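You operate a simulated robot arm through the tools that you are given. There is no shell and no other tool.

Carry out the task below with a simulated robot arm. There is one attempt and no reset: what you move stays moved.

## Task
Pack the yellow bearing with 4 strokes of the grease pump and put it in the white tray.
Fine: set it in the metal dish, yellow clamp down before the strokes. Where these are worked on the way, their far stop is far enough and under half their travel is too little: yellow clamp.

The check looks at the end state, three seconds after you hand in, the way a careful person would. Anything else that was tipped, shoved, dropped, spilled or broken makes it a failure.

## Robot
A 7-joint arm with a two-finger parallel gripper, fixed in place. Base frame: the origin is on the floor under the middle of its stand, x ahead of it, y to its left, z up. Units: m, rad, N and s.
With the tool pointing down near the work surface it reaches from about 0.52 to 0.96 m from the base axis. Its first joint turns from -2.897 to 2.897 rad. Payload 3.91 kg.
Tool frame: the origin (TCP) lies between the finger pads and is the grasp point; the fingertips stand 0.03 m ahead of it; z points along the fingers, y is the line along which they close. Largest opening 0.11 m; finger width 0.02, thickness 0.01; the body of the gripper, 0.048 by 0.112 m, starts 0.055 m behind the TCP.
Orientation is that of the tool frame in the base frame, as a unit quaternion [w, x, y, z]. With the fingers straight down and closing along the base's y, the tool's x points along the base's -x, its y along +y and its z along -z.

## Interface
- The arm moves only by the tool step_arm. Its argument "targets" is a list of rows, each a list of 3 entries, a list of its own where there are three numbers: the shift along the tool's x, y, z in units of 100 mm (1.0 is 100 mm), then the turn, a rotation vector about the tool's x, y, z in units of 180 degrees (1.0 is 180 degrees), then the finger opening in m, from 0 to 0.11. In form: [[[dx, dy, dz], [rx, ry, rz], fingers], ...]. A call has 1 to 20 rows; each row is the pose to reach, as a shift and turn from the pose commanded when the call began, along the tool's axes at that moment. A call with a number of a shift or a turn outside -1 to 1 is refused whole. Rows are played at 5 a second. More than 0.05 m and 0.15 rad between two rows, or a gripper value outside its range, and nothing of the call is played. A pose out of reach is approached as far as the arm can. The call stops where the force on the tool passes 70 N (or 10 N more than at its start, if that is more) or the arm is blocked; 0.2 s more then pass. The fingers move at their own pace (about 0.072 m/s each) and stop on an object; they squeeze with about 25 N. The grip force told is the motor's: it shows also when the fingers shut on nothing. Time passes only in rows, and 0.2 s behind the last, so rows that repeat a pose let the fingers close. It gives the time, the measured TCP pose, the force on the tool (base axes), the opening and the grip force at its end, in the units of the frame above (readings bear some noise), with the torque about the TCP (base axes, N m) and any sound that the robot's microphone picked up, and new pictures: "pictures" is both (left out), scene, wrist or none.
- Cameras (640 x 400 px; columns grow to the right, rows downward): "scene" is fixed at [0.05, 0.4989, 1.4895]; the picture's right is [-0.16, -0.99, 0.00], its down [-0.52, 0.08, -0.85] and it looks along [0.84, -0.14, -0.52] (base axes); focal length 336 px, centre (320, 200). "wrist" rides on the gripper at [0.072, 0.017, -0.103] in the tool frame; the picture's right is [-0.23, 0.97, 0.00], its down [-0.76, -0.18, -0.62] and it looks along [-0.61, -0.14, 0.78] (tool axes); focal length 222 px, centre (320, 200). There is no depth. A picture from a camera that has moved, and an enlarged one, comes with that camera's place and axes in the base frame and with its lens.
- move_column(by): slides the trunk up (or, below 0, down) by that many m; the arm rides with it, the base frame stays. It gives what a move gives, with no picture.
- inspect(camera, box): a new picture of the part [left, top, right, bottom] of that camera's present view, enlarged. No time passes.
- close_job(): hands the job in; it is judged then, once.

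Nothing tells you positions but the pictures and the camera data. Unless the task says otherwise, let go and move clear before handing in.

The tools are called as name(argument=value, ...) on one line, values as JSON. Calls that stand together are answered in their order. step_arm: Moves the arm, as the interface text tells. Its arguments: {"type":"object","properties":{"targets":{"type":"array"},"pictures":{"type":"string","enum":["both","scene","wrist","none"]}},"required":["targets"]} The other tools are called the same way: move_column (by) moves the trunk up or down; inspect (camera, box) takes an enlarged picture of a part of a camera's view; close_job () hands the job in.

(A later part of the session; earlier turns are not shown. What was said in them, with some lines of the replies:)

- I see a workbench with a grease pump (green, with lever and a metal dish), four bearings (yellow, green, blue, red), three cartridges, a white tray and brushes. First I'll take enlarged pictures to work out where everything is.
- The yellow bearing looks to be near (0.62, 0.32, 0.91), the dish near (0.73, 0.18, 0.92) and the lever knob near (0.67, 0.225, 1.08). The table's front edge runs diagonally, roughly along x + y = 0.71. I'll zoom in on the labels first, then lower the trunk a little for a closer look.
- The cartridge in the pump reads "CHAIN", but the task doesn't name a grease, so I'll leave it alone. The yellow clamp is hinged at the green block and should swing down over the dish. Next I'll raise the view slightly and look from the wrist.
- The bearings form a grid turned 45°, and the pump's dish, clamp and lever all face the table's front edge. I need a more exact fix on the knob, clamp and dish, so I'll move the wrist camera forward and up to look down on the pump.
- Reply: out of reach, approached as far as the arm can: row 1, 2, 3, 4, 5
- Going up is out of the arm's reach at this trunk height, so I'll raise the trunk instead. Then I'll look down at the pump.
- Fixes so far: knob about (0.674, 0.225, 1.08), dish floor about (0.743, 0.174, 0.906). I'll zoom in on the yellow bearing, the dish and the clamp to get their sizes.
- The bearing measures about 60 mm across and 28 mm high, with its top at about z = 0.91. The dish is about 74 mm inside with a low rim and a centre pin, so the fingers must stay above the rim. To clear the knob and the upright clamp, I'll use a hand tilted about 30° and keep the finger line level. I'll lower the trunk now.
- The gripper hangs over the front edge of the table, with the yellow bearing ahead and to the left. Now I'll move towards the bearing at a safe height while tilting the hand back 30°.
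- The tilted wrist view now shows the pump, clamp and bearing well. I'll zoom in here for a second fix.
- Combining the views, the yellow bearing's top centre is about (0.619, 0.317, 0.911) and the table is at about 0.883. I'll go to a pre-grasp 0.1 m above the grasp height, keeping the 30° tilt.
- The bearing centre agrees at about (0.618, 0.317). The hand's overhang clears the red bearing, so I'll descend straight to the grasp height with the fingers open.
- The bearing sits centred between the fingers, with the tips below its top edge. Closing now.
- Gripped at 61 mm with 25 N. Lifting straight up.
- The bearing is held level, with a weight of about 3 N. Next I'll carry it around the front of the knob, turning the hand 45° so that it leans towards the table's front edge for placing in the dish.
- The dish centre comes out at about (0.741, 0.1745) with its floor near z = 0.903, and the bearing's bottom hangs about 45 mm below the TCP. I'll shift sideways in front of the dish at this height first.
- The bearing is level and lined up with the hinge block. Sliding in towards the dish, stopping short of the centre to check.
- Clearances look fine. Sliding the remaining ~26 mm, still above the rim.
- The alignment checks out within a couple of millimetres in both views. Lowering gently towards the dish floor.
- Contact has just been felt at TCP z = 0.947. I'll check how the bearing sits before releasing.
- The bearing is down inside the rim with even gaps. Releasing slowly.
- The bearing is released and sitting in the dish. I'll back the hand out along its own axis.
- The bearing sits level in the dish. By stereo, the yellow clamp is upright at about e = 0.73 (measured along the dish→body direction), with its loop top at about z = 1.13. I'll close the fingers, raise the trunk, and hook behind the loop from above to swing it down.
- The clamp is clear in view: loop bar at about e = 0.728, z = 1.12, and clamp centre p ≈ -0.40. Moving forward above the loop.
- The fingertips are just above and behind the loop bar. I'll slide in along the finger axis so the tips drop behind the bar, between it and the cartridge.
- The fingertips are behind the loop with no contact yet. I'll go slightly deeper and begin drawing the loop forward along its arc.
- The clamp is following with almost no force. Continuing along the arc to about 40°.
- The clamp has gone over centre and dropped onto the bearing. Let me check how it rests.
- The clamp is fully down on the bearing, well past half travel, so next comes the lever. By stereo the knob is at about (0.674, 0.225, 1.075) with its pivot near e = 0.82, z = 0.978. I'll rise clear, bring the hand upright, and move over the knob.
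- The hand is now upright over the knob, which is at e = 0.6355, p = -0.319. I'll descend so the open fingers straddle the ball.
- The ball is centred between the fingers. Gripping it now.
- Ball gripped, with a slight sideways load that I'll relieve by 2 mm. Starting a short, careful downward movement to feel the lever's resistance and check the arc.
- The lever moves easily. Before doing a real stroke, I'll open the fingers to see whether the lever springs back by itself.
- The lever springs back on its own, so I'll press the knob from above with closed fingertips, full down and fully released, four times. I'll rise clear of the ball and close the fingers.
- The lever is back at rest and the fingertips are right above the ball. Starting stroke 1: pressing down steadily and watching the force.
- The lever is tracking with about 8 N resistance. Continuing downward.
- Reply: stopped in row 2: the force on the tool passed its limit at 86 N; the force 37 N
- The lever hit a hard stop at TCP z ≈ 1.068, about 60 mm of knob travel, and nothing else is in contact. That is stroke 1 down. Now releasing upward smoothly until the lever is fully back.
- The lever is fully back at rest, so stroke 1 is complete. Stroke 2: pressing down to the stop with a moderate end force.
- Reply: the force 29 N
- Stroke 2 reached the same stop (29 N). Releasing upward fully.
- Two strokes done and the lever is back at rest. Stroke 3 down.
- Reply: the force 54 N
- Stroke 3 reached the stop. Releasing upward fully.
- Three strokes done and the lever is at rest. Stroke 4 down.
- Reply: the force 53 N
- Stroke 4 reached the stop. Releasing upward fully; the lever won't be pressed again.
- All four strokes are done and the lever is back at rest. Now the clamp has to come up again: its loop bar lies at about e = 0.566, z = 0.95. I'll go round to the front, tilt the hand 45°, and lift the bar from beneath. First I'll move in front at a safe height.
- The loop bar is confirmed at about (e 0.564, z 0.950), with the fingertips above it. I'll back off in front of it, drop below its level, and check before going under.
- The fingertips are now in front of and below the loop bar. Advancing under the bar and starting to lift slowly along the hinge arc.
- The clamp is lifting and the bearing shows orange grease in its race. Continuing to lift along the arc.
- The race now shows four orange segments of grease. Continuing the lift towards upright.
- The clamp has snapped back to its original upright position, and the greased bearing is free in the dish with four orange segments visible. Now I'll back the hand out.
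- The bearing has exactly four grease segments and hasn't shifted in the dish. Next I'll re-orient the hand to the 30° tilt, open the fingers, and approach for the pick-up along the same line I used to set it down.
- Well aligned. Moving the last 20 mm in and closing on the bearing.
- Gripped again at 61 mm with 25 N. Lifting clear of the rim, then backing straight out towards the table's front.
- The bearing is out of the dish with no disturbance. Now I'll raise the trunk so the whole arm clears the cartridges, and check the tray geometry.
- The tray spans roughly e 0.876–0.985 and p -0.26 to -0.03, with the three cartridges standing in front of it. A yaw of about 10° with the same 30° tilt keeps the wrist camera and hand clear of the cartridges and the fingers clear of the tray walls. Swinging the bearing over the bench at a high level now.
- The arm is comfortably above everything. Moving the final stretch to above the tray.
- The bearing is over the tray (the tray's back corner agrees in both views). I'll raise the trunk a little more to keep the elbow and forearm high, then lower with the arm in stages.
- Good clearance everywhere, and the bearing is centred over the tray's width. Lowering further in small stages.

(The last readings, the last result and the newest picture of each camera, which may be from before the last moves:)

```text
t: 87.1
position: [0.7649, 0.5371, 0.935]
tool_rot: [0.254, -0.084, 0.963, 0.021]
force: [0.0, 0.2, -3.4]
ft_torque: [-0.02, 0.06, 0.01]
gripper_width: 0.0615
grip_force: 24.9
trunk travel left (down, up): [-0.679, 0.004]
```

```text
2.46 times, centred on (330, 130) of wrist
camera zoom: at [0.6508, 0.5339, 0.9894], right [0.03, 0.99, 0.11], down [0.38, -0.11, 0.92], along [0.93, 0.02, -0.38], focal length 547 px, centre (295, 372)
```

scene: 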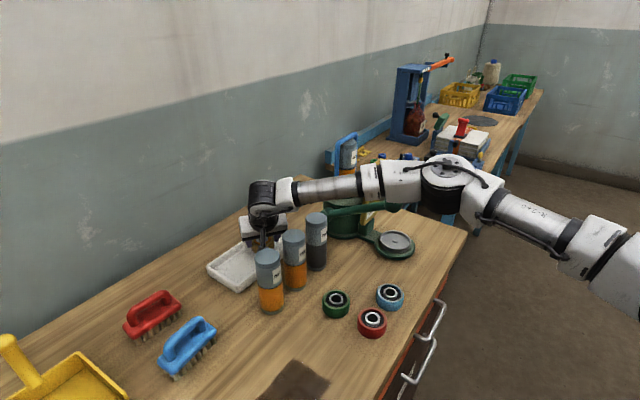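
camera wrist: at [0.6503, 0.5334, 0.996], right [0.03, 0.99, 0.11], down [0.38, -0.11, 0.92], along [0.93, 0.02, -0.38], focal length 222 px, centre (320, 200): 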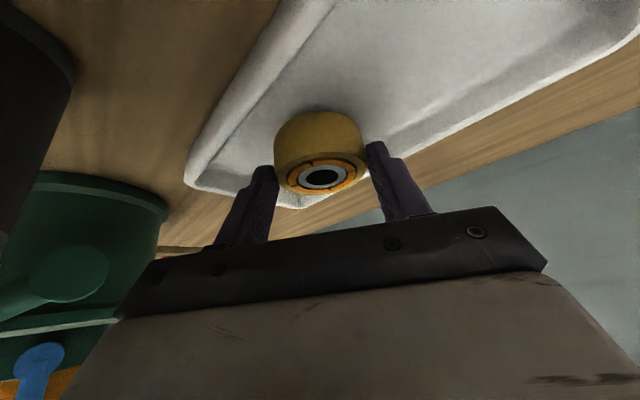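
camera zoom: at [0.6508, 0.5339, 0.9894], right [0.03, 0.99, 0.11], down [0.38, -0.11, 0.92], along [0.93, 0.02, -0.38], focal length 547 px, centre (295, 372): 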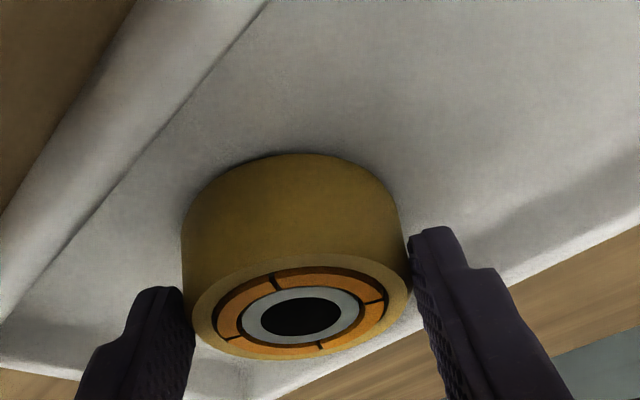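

step_arm(targets=[[[0.01, 0, 0.017], [0, 0, 0], 0.04], [[0.01, 0, 0.017], [0, 0, 0], 0.04]], pictures="none")

step_arm(targets=[[[0.01, 0, 0.017], [0, 0, 0], 0.04], [[0.01, 0, 0.017], [0, 0, 0], 0.04]], pictures="none")

```text
t: 87.7
position: [0.7657, 0.537, 0.9315]
tool_rot: [0.256, -0.083, 0.963, 0.021]
force: [-0.9, 0.0, -2.2]
ft_torque: [0.04, 0.01, 0.0]
gripper_width: 0.0615
grip_force: 24.8
trunk travel left (down, up): [-0.679, 0.004]
```

```text
t: 88.3
position: [0.7656, 0.5372, 0.9318]
tool_rot: [0.256, -0.083, 0.963, 0.022]
force: [2.1, -1.6, 5.0]
ft_torque: [0.2, -0.05, -0.08]
gripper_width: 0.0612
grip_force: 24.4
trunk travel left (down, up): [-0.679, 0.004]
```

The bearing has touched the tray floor (force reversed to +5 N). Releasing gently with a small opening.

step_arm(targets=[[[0, 0, 0], [0, 0, 0], 0.064], [[0, 0, 0], [0, 0, 0], 0.068], [[0, 0, 0], [0, 0, 0], 0.072], [[0, 0, 0], [0, 0, 0], 0.072]], pictures="wrist")

inspect(camera="wrist", box=[200, 50, 460, 210])

inspect(camera="scene", box=[200, 140, 370, 300])

```text
t: 89.3
position: [0.7637, 0.5377, 0.9319]
tool_rot: [0.255, -0.083, 0.963, 0.021]
force: [-0.7, 0.0, 0.1]
ft_torque: [-0.02, -0.02, -0.04]
gripper_width: 0.0721
grip_force: 0.1
trunk travel left (down, up): [-0.679, 0.004]
camera wrist: at [0.6506, 0.5341, 0.9854], right [0.03, 0.99, 0.11], down [0.38, -0.11, 0.92], along [0.93, 0.02, -0.38], focal length 222 px, centre (320, 200)
```

wrist: 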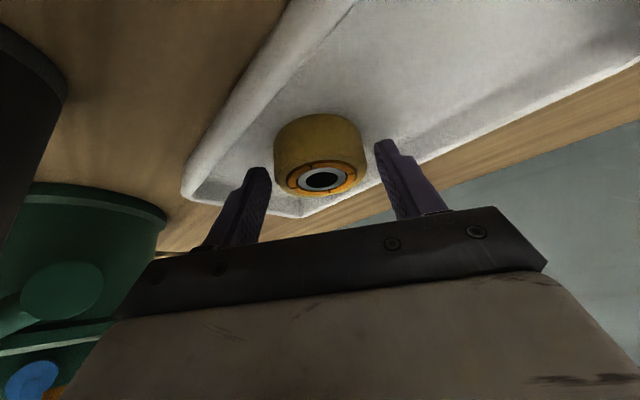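

```text
2.46 times, centred on (330, 130) of wrist
camera zoom: at [0.6506, 0.5341, 0.9854], right [0.03, 0.99, 0.11], down [0.38, -0.11, 0.92], along [0.93, 0.02, -0.38], focal length 547 px, centre (295, 372)
```

zoom: 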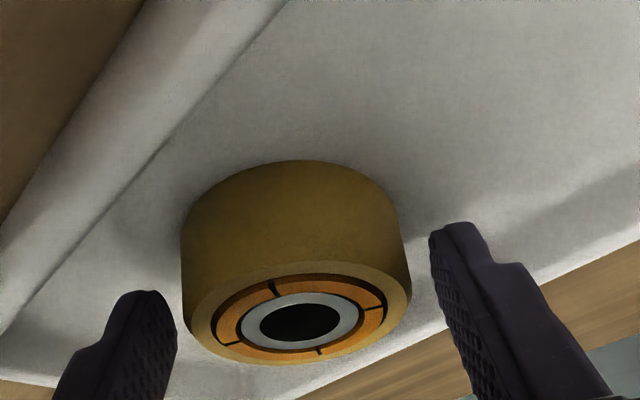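

```text
2.50 times, centred on (285, 220) of scene
camera zoom: at [0.05, 0.4989, 1.4895], right [-0.16, -0.99, 0.0], down [-0.52, 0.08, -0.85], along [0.84, -0.14, -0.52], focal length 840 px, centre (408, 150)
```

zoom: 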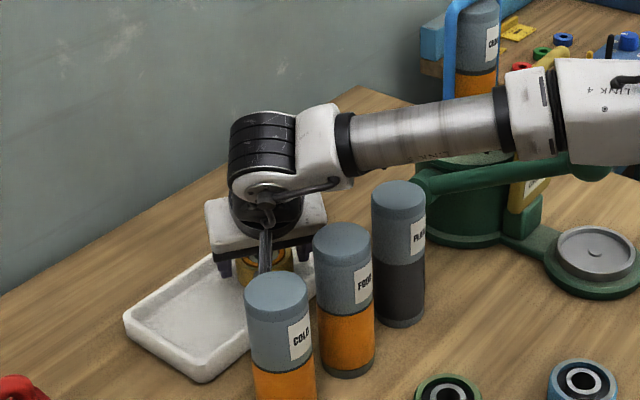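

The bearing stands flat on the tray floor and the fingers are free. Rising straight up.

step_arm(targets=[[[-0.1, 0, -0.173], [0, 0, 0], 0.072], [[-0.25, 0, -0.433], [0, 0, 0], 0.072], [[-0.4, 0, -0.693], [0, 0, 0], 0.072], [[-0.55, 0, -0.953], [0, 0, 0], 0.072], [[-0.55, 0, -0.953], [0, 0, 0], 0.072]], pictures="none")

step_arm(targets=[[[-0.15, 0, -0.26], [0, 0, 0], 0.072], [[-0.3, 0, -0.52], [0, 0, 0], 0.072], [[-0.4, 0, -0.693], [0, 0, 0], 0.072], [[-0.4, 0, -0.693], [0, 0, 0], 0.072]], pictures="both")

inspect(camera="scene", box=[190, 200, 350, 310])

```text
t: 90.5
position: [0.7661, 0.537, 1.0389]
tool_rot: [0.254, -0.083, 0.963, 0.021]
force: [0.2, -0.1, 0.1]
ft_torque: [0.0, -0.03, -0.02]
gripper_width: 0.072
grip_force: 0.1
trunk travel left (down, up): [-0.679, 0.004]
```

```text
t: 91.5
position: [0.7676, 0.5377, 1.1208]
tool_rot: [0.255, -0.082, 0.963, 0.021]
force: [0.1, 0.1, 0.7]
ft_torque: [-0.01, -0.01, 0.02]
gripper_width: 0.0721
grip_force: 0.1
trunk travel left (down, up): [-0.679, 0.004]
camera wrist: at [0.6527, 0.5334, 1.1753], right [0.03, 0.99, 0.11], down [0.38, -0.11, 0.92], along [0.93, 0.02, -0.38], focal length 222 px, centre (320, 200)
```

scene: 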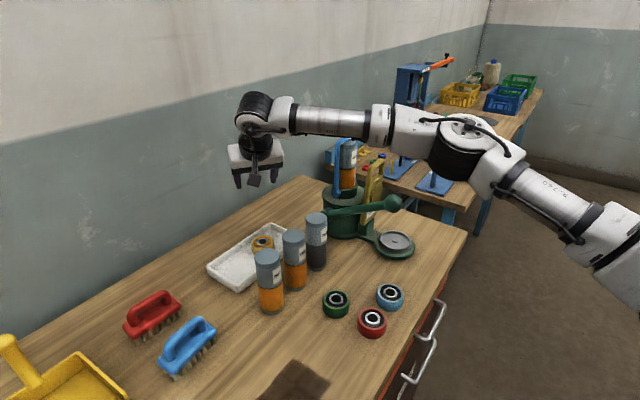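
wrist: 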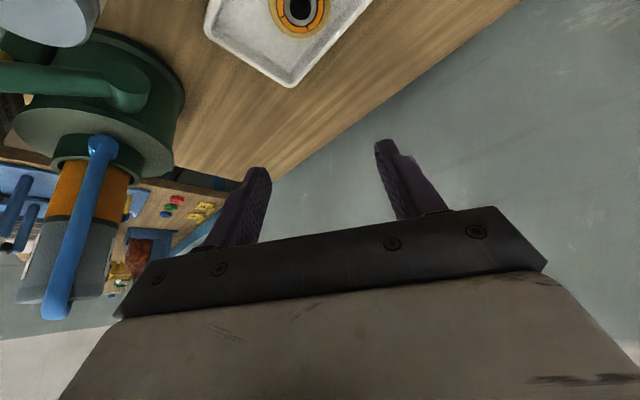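

```text
3.64 times, centred on (270, 255) of scene
camera zoom: at [0.05, 0.4989, 1.4895], right [-0.16, -0.99, 0.0], down [-0.52, 0.08, -0.85], along [0.84, -0.14, -0.52], focal length 1221 px, centre (502, 0)
```

zoom: 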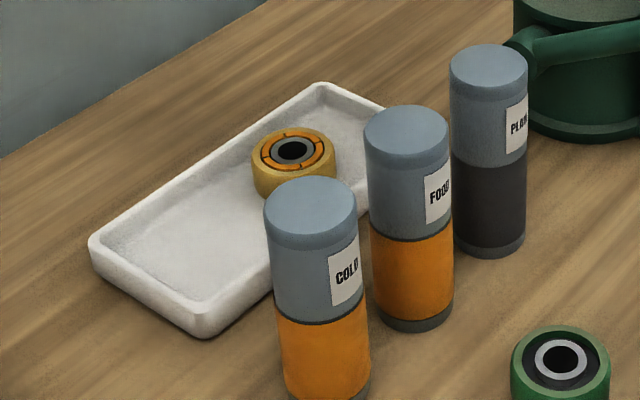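

The yellow bearing lies flat in the white tray with four grease segments, and everything else is where it was. I'll lift further and withdraw the arm from over the bench before handing in.

step_arm(targets=[[[-0.15, 0, -0.26], [0, 0, 0], 0.072], [[-0.3, 0, -0.52], [0, 0, 0], 0.072], [[0.1, -0.1, -0.7], [0, 0, 0], 0.072], [[0.5, -0.25, -0.93], [0, 0, 0], 0.072], [[0.6, -0.4, -0.98], [0, 0, 0], 0.072], [[0.6, -0.4, -0.98], [0, 0, 0], 0.072]], pictures="both")

```text
t: 92.9
position: [0.6722, 0.4807, 1.1767]
tool_rot: [0.255, -0.082, 0.963, 0.021]
force: [0.1, -0.5, -0.4]
ft_torque: [-0.03, 0.0, 0.0]
gripper_width: 0.072
grip_force: 0.1
trunk travel left (down, up): [-0.679, 0.004]
camera wrist: at [0.5578, 0.4765, 1.2309], right [0.03, 0.99, 0.11], down [0.38, -0.11, 0.92], along [0.93, 0.02, -0.38], focal length 222 px, centre (320, 200)
```

scene: 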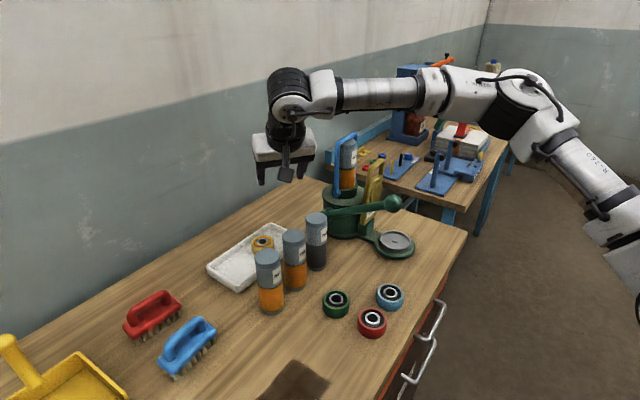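
wrist: 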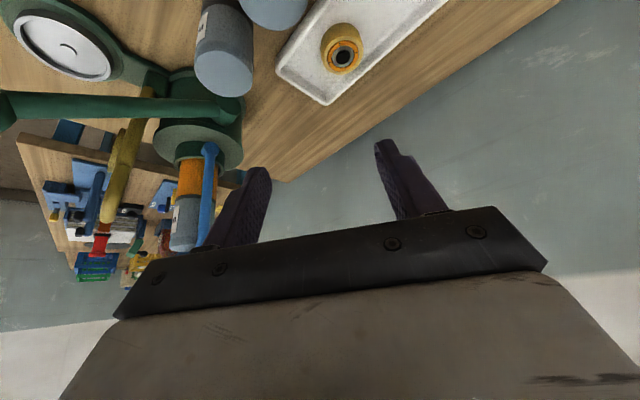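

The arm is clear. One last look at the pump area and the tray before handing in.

inspect(camera="scene", box=[320, 120, 470, 270])

inspect(camera="scene", box=[235, 220, 295, 265])

inspect(camera="scene", box=[0, 200, 420, 400])

```text
2.67 times, centred on (395, 195) of scene
camera zoom: at [0.05, 0.4989, 1.4895], right [-0.16, -0.99, 0.0], down [-0.52, 0.08, -0.85], along [0.84, -0.14, -0.52], focal length 896 px, centre (120, 213)
```

zoom: 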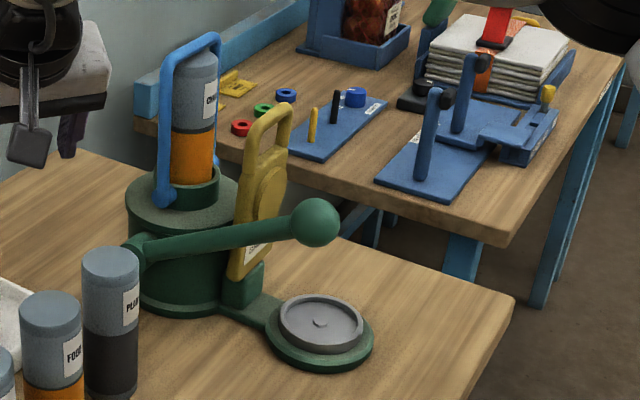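

```text
8.89 times, centred on (265, 242) of scene
camera zoom: at [0.05, 0.4989, 1.4895], right [-0.16, -0.99, 0.0], down [-0.52, 0.08, -0.85], along [0.84, -0.14, -0.52], focal length 2986 px, centre (809, -178)
```

zoom: 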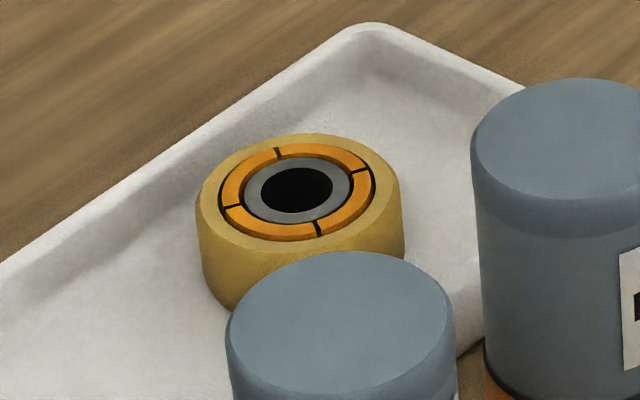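

```text
1.52 times, centred on (210, 300) of scene
camera zoom: at [0.05, 0.4989, 1.4895], right [-0.16, -0.99, 0.0], down [-0.52, 0.08, -0.85], along [0.84, -0.14, -0.52], focal length 512 px, centre (488, 48)
```

zoom: 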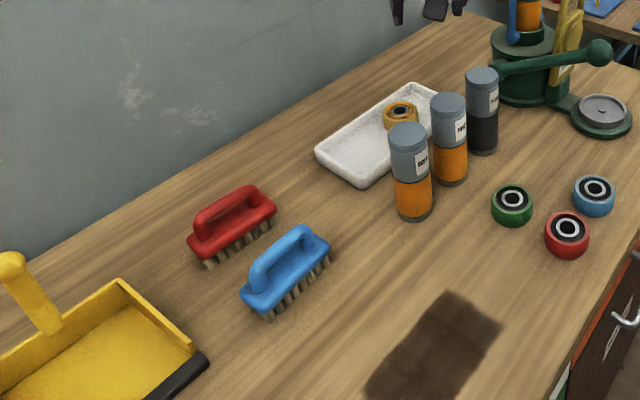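

The bearing shows four grease segments and lies flat in the white tray. The clamp and lever are back at rest, nothing else has moved, and the arm is clear. Handing in.

close_job()

```text
The job is handed in.
```

The yellow bearing was packed with four full strokes of the grease pump and now lies flat in the white tray. I've handed the job in; no result came back with it.

- **Dish and clamp:** I set the bearing in the metal dish. The yellow clamp was down on it, well past half its travel, before the first stroke.
- **Strokes:** I pressed the lever to its stop four times and let it spring fully back each time. The bearing shows four orange grease segments.
- **Test press:** Before stroke 1, I moved the lever a few degrees to see whether it springs back. It doesn't seem to have counted as a stroke.
- **Everything else:** The clamp is upright again, the lever is at rest, and the other bearings, cartridges and brushes are where they started. The arm has let go and is clear of the bench.
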